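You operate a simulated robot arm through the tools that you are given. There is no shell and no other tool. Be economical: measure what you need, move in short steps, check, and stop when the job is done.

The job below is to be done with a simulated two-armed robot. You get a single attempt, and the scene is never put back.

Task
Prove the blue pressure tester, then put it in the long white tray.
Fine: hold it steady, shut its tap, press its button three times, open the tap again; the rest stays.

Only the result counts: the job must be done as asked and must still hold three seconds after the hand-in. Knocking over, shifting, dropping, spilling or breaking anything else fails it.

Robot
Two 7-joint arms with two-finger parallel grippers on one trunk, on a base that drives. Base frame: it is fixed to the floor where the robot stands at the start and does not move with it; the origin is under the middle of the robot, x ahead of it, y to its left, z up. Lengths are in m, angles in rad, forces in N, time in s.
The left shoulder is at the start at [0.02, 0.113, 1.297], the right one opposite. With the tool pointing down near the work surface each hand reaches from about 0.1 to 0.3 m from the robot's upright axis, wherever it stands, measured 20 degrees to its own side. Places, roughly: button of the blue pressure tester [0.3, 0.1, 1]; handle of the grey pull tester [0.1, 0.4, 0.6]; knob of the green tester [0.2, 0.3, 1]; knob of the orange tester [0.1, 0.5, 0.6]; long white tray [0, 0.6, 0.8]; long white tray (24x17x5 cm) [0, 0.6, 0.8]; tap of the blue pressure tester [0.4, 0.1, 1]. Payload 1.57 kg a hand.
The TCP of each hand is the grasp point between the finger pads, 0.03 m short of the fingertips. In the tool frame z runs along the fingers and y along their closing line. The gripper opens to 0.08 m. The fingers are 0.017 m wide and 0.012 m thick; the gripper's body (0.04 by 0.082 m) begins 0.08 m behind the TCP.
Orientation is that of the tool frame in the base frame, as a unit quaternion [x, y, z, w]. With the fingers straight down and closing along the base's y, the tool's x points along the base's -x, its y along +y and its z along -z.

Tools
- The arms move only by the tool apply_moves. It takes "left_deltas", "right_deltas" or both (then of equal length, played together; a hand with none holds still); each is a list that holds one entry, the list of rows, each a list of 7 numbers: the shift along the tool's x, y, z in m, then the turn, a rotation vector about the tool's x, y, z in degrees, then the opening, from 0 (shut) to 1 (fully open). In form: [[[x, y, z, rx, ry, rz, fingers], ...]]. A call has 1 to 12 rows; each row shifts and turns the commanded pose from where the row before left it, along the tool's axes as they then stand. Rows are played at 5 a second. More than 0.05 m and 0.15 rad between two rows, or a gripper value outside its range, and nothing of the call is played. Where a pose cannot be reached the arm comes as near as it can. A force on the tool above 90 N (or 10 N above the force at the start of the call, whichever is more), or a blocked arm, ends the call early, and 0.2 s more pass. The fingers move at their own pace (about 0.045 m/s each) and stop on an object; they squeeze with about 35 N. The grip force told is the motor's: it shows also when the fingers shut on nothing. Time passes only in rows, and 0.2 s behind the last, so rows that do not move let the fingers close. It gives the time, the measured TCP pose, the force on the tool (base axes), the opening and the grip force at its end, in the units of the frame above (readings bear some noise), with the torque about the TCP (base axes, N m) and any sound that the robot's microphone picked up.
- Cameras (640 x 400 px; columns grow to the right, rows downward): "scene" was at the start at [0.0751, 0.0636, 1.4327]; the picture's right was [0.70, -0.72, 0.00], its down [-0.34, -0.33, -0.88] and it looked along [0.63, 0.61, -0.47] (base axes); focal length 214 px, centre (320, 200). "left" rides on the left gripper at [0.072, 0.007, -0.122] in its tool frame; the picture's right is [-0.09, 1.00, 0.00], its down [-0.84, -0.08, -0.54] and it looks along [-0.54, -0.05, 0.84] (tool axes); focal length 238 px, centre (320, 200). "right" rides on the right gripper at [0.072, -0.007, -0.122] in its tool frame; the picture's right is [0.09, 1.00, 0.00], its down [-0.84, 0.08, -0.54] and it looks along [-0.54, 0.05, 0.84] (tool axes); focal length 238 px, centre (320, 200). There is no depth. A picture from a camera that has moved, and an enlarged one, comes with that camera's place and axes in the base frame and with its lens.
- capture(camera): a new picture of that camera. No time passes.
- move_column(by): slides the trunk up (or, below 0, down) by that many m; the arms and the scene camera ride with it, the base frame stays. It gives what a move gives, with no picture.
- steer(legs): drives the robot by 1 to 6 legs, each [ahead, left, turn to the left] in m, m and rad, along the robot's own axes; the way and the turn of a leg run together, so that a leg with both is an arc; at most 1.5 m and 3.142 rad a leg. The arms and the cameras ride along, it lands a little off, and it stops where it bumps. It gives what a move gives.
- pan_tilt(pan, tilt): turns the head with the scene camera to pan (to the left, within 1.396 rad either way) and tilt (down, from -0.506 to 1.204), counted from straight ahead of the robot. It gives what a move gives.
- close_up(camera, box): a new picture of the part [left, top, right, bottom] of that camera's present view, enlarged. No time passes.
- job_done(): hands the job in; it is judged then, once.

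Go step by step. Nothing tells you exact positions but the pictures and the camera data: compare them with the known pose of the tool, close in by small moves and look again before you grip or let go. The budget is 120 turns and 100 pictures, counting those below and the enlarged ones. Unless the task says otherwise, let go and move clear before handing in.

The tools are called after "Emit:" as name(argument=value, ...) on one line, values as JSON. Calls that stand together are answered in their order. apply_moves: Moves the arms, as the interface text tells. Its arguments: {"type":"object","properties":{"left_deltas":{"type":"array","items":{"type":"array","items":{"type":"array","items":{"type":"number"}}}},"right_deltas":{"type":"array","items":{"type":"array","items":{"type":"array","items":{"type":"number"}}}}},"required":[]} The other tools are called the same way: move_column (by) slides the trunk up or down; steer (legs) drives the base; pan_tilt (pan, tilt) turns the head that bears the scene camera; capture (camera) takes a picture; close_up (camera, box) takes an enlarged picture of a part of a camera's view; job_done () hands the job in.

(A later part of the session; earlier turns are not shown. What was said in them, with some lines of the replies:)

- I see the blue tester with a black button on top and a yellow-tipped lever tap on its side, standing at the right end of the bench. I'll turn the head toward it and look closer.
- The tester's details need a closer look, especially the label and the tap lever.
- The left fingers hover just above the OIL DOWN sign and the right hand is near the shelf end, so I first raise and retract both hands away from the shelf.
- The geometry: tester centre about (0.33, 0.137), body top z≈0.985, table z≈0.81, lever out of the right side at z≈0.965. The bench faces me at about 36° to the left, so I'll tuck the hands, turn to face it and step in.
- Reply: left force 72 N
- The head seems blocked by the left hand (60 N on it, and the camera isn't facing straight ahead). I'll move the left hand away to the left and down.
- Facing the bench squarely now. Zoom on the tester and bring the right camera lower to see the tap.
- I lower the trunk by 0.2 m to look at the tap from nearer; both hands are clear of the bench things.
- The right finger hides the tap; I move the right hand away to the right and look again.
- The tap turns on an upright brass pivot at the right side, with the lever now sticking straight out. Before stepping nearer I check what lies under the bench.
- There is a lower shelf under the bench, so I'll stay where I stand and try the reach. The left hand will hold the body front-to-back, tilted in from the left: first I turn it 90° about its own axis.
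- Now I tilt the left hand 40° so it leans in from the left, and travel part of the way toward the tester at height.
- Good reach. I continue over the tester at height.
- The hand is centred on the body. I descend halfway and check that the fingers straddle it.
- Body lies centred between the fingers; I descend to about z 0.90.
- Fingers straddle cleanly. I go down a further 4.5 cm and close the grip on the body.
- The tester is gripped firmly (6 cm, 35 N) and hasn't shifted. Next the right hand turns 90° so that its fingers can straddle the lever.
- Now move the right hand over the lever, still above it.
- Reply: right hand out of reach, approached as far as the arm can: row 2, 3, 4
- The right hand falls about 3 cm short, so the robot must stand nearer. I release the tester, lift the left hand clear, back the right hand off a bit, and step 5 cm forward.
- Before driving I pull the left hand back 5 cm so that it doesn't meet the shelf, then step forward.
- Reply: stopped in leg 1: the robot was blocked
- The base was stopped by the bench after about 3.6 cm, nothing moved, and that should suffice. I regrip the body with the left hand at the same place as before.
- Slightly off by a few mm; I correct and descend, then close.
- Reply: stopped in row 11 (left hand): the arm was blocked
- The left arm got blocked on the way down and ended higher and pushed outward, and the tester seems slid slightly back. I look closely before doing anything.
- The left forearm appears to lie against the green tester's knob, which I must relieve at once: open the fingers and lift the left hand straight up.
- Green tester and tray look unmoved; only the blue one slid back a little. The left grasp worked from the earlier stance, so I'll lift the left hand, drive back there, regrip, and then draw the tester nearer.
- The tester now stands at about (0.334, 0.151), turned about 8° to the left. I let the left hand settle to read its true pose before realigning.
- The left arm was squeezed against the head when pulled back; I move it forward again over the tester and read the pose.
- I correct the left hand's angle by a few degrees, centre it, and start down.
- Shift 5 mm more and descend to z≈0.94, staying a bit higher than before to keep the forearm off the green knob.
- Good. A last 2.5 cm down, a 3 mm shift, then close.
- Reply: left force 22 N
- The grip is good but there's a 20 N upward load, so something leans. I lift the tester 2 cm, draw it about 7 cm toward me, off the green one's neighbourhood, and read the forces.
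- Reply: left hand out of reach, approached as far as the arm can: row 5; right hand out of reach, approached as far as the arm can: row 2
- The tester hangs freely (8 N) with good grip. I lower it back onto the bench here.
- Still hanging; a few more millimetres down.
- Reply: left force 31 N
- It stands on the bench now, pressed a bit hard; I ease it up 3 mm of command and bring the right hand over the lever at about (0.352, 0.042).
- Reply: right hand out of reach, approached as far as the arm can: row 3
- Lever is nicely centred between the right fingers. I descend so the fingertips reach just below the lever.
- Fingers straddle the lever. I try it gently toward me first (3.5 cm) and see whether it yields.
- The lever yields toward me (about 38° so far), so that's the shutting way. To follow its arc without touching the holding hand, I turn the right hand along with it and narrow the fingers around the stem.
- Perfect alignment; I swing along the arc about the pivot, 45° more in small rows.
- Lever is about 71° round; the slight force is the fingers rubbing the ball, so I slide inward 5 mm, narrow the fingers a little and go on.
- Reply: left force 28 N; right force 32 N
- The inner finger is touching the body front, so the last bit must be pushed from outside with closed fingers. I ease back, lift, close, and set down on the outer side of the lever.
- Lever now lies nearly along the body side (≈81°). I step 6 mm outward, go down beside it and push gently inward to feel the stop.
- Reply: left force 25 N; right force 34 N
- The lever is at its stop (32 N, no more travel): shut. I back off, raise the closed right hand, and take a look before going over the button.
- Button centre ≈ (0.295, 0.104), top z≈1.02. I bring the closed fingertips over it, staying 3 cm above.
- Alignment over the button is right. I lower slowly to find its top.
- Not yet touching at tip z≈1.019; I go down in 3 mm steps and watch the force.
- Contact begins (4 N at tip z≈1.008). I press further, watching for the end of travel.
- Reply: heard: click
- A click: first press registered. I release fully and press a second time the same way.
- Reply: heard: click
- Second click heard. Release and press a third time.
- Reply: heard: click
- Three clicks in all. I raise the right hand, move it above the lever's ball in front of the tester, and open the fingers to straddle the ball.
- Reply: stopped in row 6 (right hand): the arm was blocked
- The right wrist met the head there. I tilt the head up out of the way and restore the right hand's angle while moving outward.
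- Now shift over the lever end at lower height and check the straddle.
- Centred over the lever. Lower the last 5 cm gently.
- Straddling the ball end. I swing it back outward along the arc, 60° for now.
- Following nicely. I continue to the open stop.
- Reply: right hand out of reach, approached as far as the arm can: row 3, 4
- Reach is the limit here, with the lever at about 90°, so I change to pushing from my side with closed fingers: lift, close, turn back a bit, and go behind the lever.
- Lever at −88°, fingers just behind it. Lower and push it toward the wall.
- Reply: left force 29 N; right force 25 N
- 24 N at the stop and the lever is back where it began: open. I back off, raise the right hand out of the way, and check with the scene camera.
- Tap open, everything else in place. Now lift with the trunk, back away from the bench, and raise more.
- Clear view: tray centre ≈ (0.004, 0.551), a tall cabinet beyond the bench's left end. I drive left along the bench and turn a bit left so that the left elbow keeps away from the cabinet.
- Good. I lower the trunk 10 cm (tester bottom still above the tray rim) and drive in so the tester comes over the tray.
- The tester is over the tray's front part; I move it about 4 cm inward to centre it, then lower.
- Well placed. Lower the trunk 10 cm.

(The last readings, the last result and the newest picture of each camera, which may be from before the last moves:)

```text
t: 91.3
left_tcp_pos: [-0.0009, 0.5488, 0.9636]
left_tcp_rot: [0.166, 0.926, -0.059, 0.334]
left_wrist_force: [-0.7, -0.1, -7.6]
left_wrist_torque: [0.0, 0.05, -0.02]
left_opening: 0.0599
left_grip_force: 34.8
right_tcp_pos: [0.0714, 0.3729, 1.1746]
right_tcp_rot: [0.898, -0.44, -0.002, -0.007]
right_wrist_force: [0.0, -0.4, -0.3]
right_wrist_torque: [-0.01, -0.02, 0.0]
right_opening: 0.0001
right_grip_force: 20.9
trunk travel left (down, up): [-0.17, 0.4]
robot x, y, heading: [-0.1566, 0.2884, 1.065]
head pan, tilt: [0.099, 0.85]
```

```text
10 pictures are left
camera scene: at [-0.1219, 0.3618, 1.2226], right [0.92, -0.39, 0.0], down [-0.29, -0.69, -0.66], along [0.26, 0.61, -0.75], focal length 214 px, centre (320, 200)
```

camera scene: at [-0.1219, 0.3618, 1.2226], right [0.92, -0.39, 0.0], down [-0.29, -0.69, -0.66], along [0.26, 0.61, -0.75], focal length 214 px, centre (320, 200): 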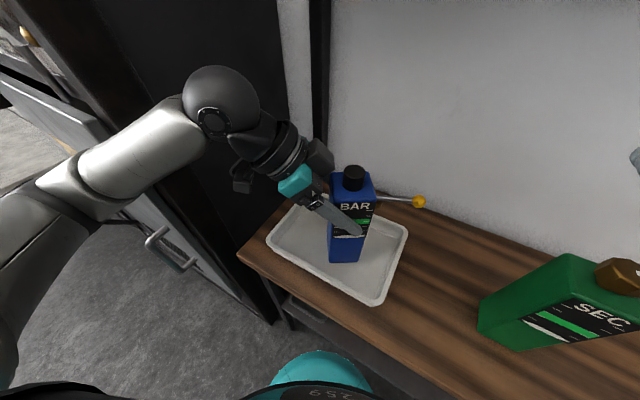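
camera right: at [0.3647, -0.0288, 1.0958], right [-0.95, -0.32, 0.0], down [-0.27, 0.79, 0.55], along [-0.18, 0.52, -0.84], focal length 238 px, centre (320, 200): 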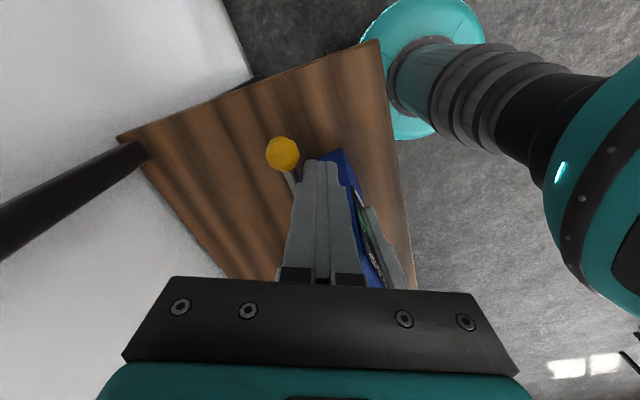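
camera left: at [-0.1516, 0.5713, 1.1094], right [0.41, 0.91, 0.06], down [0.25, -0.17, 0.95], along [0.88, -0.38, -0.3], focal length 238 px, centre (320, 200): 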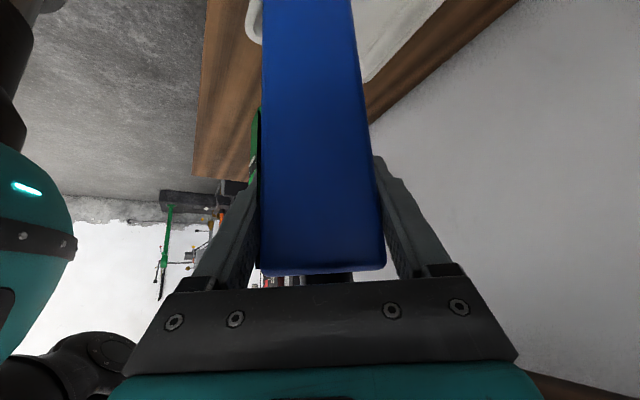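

Very near the tray floor now. I lower the rest with the arm in small steps, feeling for contact.

Emit:
apply_moves(left_deltas=[[[0.0026, 0, 0.0031, 0, 0, 0, 0.3], [0.0026, 0, 0.0031, 0, 0, 0, 0.3], [0, 0, 0, 0, 0, 0, 0.3]]])

```text
t: 92.1
left_tcp_pos: [0.0004, 0.5493, 0.9553]
left_tcp_rot: [0.166, 0.925, -0.058, 0.336]
left_wrist_force: [0.2, 0.0, -8.7]
left_wrist_torque: [0.02, 0.07, 0.0]
left_opening: 0.0598
left_grip_force: 35.2
right_tcp_pos: [0.0727, 0.3742, 1.1744]
right_tcp_rot: [0.899, -0.438, -0.002, -0.006]
right_wrist_force: [-0.2, -0.6, -0.4]
right_wrist_torque: [0.0, -0.01, -0.03]
right_opening: 0.0
right_grip_force: 20.9
trunk travel left (down, up): [-0.17, 0.4]
robot x, y, heading: [-0.1554, 0.2891, 1.07]
head pan, tilt: [0.099, 0.85]
```

Emit:
apply_moves(left_deltas=[[[0.0019, 0, 0.0023, 0, 0, 0, 0.3], [0.0013, 0, 0.0016, 0, 0, 0, 0.3], [0, 0, 0, 0, 0, 0, 0.3]]])

```text
t: 92.9
left_tcp_pos: [-0.0005, 0.5513, 0.9519]
left_tcp_rot: [0.166, 0.925, -0.06, 0.335]
left_wrist_force: [-0.7, -0.2, -7.4]
left_wrist_torque: [0.01, 0.06, 0.02]
left_opening: 0.0599
left_grip_force: 34.8
right_tcp_pos: [0.0724, 0.3758, 1.1746]
right_tcp_rot: [0.898, -0.439, -0.001, -0.004]
right_wrist_force: [0.4, 0.2, -0.2]
right_wrist_torque: [0.02, -0.01, -0.01]
right_opening: 0.0
right_grip_force: 21.4
trunk travel left (down, up): [-0.17, 0.4]
robot x, y, heading: [-0.1573, 0.2864, 1.071]
head pan, tilt: [0.099, 0.85]
```

Emit:
apply_moves(left_deltas=[[[0.0019, 0, 0.0023, 0, 0, 0, 0.3], [0, 0, 0, 0, 0, 0, 0.3]]])

Emit:
close_up(camera="scene", box=[230, 140, 450, 320])

```text
t: 93.5
left_tcp_pos: [-0.0017, 0.5516, 0.9487]
left_tcp_rot: [0.167, 0.925, -0.06, 0.336]
left_wrist_force: [0.8, -0.1, -7.6]
left_wrist_torque: [0.01, 0.07, 0.0]
left_opening: 0.0598
left_grip_force: 35.0
right_tcp_pos: [0.0729, 0.377, 1.1735]
right_tcp_rot: [0.899, -0.439, -0.002, -0.004]
right_wrist_force: [0.0, -1.0, -0.4]
right_wrist_torque: [0.0, 0.01, 0.03]
right_opening: 0.0001
right_grip_force: 21.4
trunk travel left (down, up): [-0.17, 0.4]
robot x, y, heading: [-0.1574, 0.289, 1.073]
head pan, tilt: [0.099, 0.85]
```

```text
2.22 times, centred on (340, 230) of scene
camera zoom: at [-0.122, 0.3655, 1.2225], right [0.92, -0.39, 0.0], down [-0.29, -0.69, -0.66], along [0.26, 0.61, -0.75], focal length 477 px, centre (276, 133)
```

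zoom: 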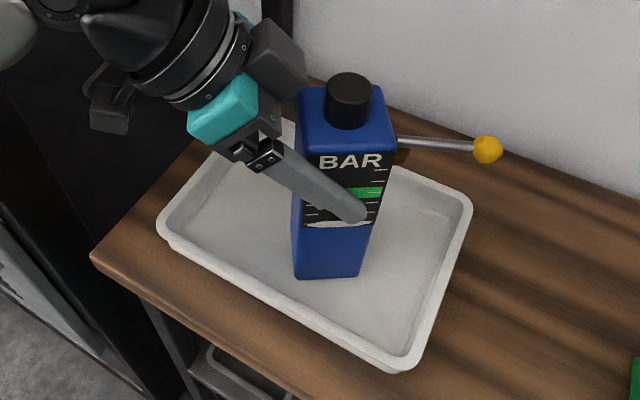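

Tester stands over the tray floor, well inside. Two more small steps.

Emit:
apply_moves(left_deltas=[[[0.0016, 0, 0.0019, 0, 0, 0, 0.3], [0, 0, 0, 0, 0, 0, 0.3]]])

```text
t: 94.1
left_tcp_pos: [-0.0016, 0.5507, 0.9472]
left_tcp_rot: [0.167, 0.924, -0.061, 0.339]
left_wrist_force: [-4.9, -1.1, 15.3]
left_wrist_torque: [-0.09, 0.95, 0.0]
left_opening: 0.0598
left_grip_force: 35.5
right_tcp_pos: [0.0714, 0.3768, 1.1752]
right_tcp_rot: [0.898, -0.439, -0.001, -0.004]
right_wrist_force: [-0.5, -0.3, 0.6]
right_wrist_torque: [0.02, 0.03, 0.02]
right_opening: 0.0
right_grip_force: 21.6
trunk travel left (down, up): [-0.17, 0.4]
robot x, y, heading: [-0.1594, 0.2899, 1.075]
head pan, tilt: [0.099, 0.85]
```

Contact with the tray floor. I ease off, open the fingers, and lift the hand straight up.

Emit:
apply_moves(left_deltas=[[[-0.001, 0, -0.0012, 0, 0, 0, 0.3], [0, 0, 0, 0, 0, 0, 0.6], [0, 0, 0, 0, 0, 0, 1], [0, 0, 0, 0, 0, 0, 1], [0, 0, 0, 0, 0, 0, 1]]])

Emit:
close_up(camera="scene", box=[230, 140, 450, 320])

```text
t: 95.3
left_tcp_pos: [-0.0011, 0.5516, 0.9466]
left_tcp_rot: [0.166, 0.925, -0.06, 0.335]
left_wrist_force: [-0.7, 0.0, -0.3]
left_wrist_torque: [0.0, -0.01, 0.02]
left_opening: 0.0801
left_grip_force: 0.0
right_tcp_pos: [0.0715, 0.3764, 1.1749]
right_tcp_rot: [0.899, -0.439, 0.0, -0.005]
right_wrist_force: [-0.4, -0.2, 0.3]
right_wrist_torque: [0.01, 0.01, 0.0]
right_opening: 0.0
right_grip_force: 21.4
trunk travel left (down, up): [-0.17, 0.4]
robot x, y, heading: [-0.1591, 0.2873, 1.069]
head pan, tilt: [0.099, 0.85]
```

```text
2.22 times, centred on (340, 230) of scene
camera zoom: at [-0.1228, 0.3659, 1.2224], right [0.92, -0.39, 0.0], down [-0.29, -0.69, -0.66], along [0.26, 0.61, -0.75], focal length 477 px, centre (276, 133)
```

zoom: 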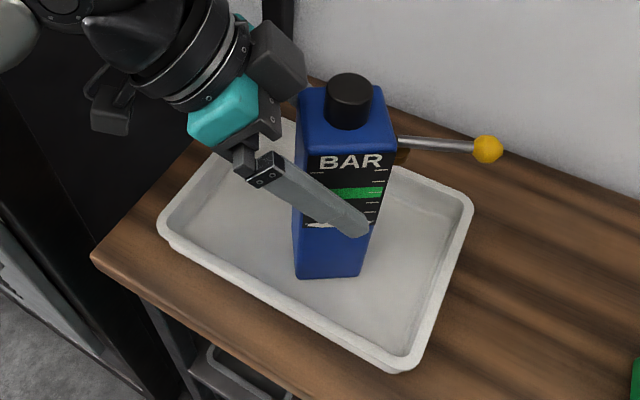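

Released and standing. Lift straight up clear of the button.

Emit:
apply_moves(left_deltas=[[[-0.0129, 0, -0.0153, 0, 0, 0, 1], [-0.0193, 0, -0.023, 0, 0, 0, 1], [-0.0193, 0, -0.023, 0, 0, 0, 1], [-0.0193, 0, -0.023, 0, 0, 0, 1], [-0.0193, 0, -0.023, 0, 0, 0, 1]]])

Emit:
capture(camera="scene")

```text
t: 96.5
left_tcp_pos: [-0.0209, 0.5409, 1.0892]
left_tcp_rot: [0.156, 0.927, -0.055, 0.337]
left_wrist_force: [-0.9, -0.5, -0.4]
left_wrist_torque: [-0.03, -0.03, 0.0]
left_opening: 0.0801
left_grip_force: 0.1
right_tcp_pos: [0.0544, 0.3616, 1.1811]
right_tcp_rot: [0.899, -0.437, 0.002, -0.015]
right_wrist_force: [0.5, -0.2, 0.1]
right_wrist_torque: [0.0, 0.02, 0.02]
right_opening: 0.0
right_grip_force: 21.3
trunk travel left (down, up): [-0.17, 0.4]
robot x, y, heading: [-0.1556, 0.2909, 1.075]
head pan, tilt: [0.099, 0.85]
```

```text
7 pictures are left
camera scene: at [-0.1406, 0.3484, 1.2246], right [0.92, -0.39, 0.01], down [-0.28, -0.68, -0.68], along [0.27, 0.62, -0.74], focal length 214 px, centre (320, 200)
```

scene: 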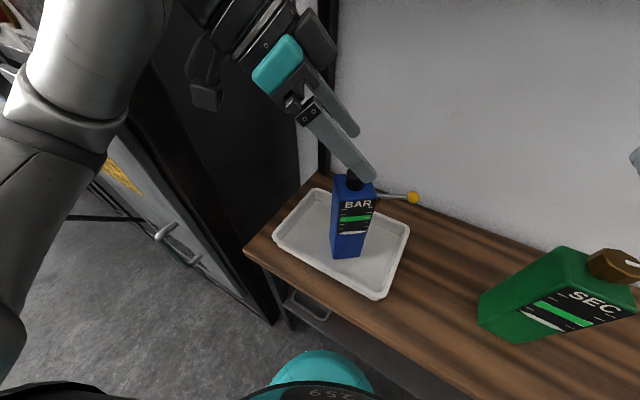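

The hand is clear above the tester, but the arm leans on something, so I simply back the robot straight away from the bench.

Emit:
steer(legs=[[-0.2, 0, 0]])

Emit:
capture(camera="scene")

```text
t: 97.2
left_tcp_pos: [-0.0192, 0.5464, 1.085]
left_tcp_rot: [0.147, 0.93, -0.052, 0.334]
left_wrist_force: [-0.3, 0.0, -0.1]
left_wrist_torque: [0.04, -0.02, 0.0]
left_opening: 0.0805
left_grip_force: 0.0
right_tcp_pos: [0.062, 0.3648, 1.1765]
right_tcp_rot: [0.901, -0.433, -0.002, -0.011]
right_wrist_force: [-0.9, -0.4, 0.1]
right_wrist_torque: [0.04, -0.02, -0.03]
right_opening: 0.0
right_grip_force: 20.8
trunk travel left (down, up): [-0.17, 0.4]
robot x, y, heading: [-0.1644, 0.2868, 1.078]
head pan, tilt: [0.099, 0.85]
stopped in leg 1: the robot was blocked; the commanded pose is now the measured one
```

```text
6 pictures are left
camera scene: at [-0.1328, 0.3507, 1.2237], right [0.93, -0.38, 0.0], down [-0.28, -0.69, -0.67], along [0.25, 0.62, -0.74], focal length 214 px, centre (320, 200)
```

scene: 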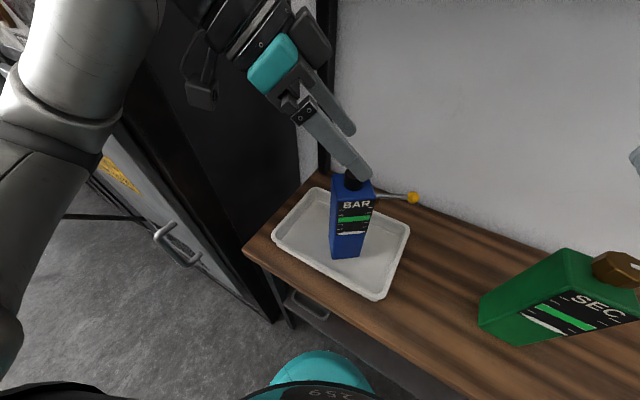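

Still held by something upstream of the wrists; the contact began when the trunk went down, so I raise the trunk a little and look.

Emit:
move_column(by=0.06)

Emit:
capture(camera="left")

```text
t: 98.2
left_tcp_pos: [-0.0185, 0.5471, 1.1431]
left_tcp_rot: [0.151, 0.929, -0.059, 0.333]
left_wrist_force: [-0.5, 0.2, 0.0]
left_wrist_torque: [0.04, -0.02, 0.03]
left_opening: 0.0802
left_grip_force: 0.0
right_tcp_pos: [0.0609, 0.3657, 1.2375]
right_tcp_rot: [0.9, -0.435, 0.0, -0.011]
right_wrist_force: [-0.2, -0.2, 0.0]
right_wrist_torque: [0.0, -0.02, -0.01]
right_opening: 0.0001
right_grip_force: 20.9
trunk travel left (down, up): [-0.23, 0.34]
robot x, y, heading: [-0.1599, 0.2837, 1.078]
head pan, tilt: [0.099, 0.85]
```

```text
5 pictures are left
camera left: at [-0.142, 0.5959, 1.1907], right [0.39, 0.92, 0.05], down [0.26, -0.16, 0.95], along [0.88, -0.35, -0.3], focal length 238 px, centre (320, 200)
```

left: 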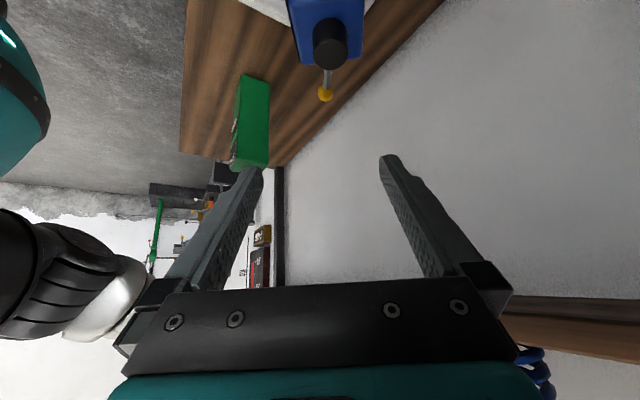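

The shelf edge and a spring are near the back of the left hand; I pull the left hand away from the shelf, toward me.

Emit:
apply_moves(left_deltas=[[[0, -0.02, 0, 0, 0, 0, 1], [0, -0.02, 0, 0, 0, 0, 1], [0, -0.02, 0, 0, 0, 0, 1]]])

Emit:
steer(legs=[[-0.1, 0, 0]])

```text
t: 99.0
left_tcp_pos: [-0.028, 0.5026, 1.1414]
left_tcp_rot: [0.149, 0.929, -0.063, 0.334]
left_wrist_force: [-1.0, 0.5, -0.3]
left_wrist_torque: [0.04, -0.03, 0.0]
left_opening: 0.0797
left_grip_force: 0.0
right_tcp_pos: [0.0684, 0.3796, 1.2355]
right_tcp_rot: [0.9, -0.436, 0.0, -0.003]
right_wrist_force: [-0.9, -0.6, -0.2]
right_wrist_torque: [0.03, -0.04, 0.0]
right_opening: 0.0
right_grip_force: 21.2
trunk travel left (down, up): [-0.23, 0.34]
robot x, y, heading: [-0.1595, 0.2878, 1.073]
head pan, tilt: [0.099, 0.85]
```

```text
t: 100.1
left_tcp_pos: [-0.0766, 0.4158, 1.1401]
left_tcp_rot: [0.149, 0.929, -0.063, 0.332]
left_wrist_force: [0.1, -0.2, 0.4]
left_wrist_torque: [0.04, -0.02, 0.05]
left_opening: 0.0801
left_grip_force: 0.1
right_tcp_pos: [0.0213, 0.2907, 1.2347]
right_tcp_rot: [0.9, -0.435, 0.0, -0.004]
right_wrist_force: [0.3, 0.4, 0.0]
right_wrist_torque: [0.04, -0.02, -0.01]
right_opening: 0.0001
right_grip_force: 21.6
trunk travel left (down, up): [-0.23, 0.34]
robot x, y, heading: [-0.2093, 0.196, 1.072]
head pan, tilt: [0.099, 0.85]
```

Freed and backed off 10 cm. I look over the whole scene: tester, tray, shelf springs, green tester.

Emit:
pan_tilt(pan=-0.1, tilt=0.6)

Emit:
capture(camera="scene")

```text
t: 100.9
left_tcp_pos: [-0.0772, 0.4158, 1.1405]
left_tcp_rot: [0.149, 0.929, -0.064, 0.332]
left_wrist_force: [0.1, -0.1, 0.5]
left_wrist_torque: [-0.02, 0.02, 0.0]
left_opening: 0.0801
left_grip_force: 0.1
right_tcp_pos: [0.0216, 0.2921, 1.2349]
right_tcp_rot: [0.9, -0.435, 0.0, -0.004]
right_wrist_force: [1.3, -0.2, -0.1]
right_wrist_torque: [-0.02, 0.0, 0.03]
right_opening: 0.0001
right_grip_force: 21.2
trunk travel left (down, up): [-0.23, 0.34]
robot x, y, heading: [-0.2108, 0.1992, 1.082]
head pan, tilt: [-0.099, 0.6]
```

```text
4 pictures are left
camera scene: at [-0.1538, 0.2816, 1.3031], right [0.83, -0.56, 0.0], down [-0.32, -0.47, -0.82], along [0.46, 0.68, -0.57], focal length 214 px, centre (320, 200)
```

scene: 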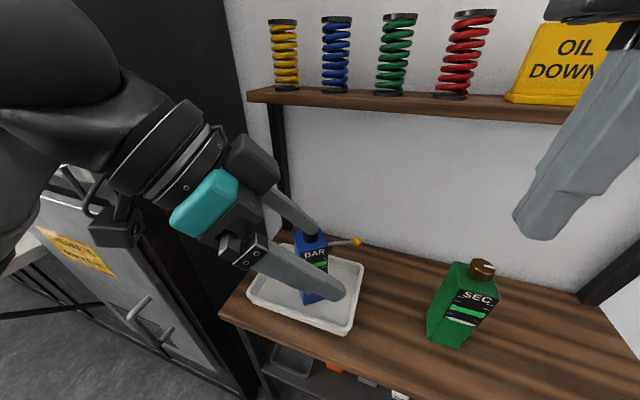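

The tester stands upright in the tray with its lever out (tap open). The springs, signs and green tester are where they were, and both hands are clear, so I hand the job in.

Emit:
job_done()

```text
The job is handed in.
```

The job is handed in: I held the blue tester, shut its tap, pressed the button three times with a click each time, opened the tap again and stood the tester in the long white tray.

In the last picture the tester is upright in the tray, and the springs, signs and green tester looked unmoved. I did not check the things on the lower shelf up close.

- **Tester position:** On my second grip the blue tester slid a couple of centimetres and turned about 8°. I then moved it about 6 cm nearer before working the tap.
- **Robot contacts:** The base stopped against the bench once. After I let go of the tester, the robot was held by something I could not identify for a moment, before it came free.
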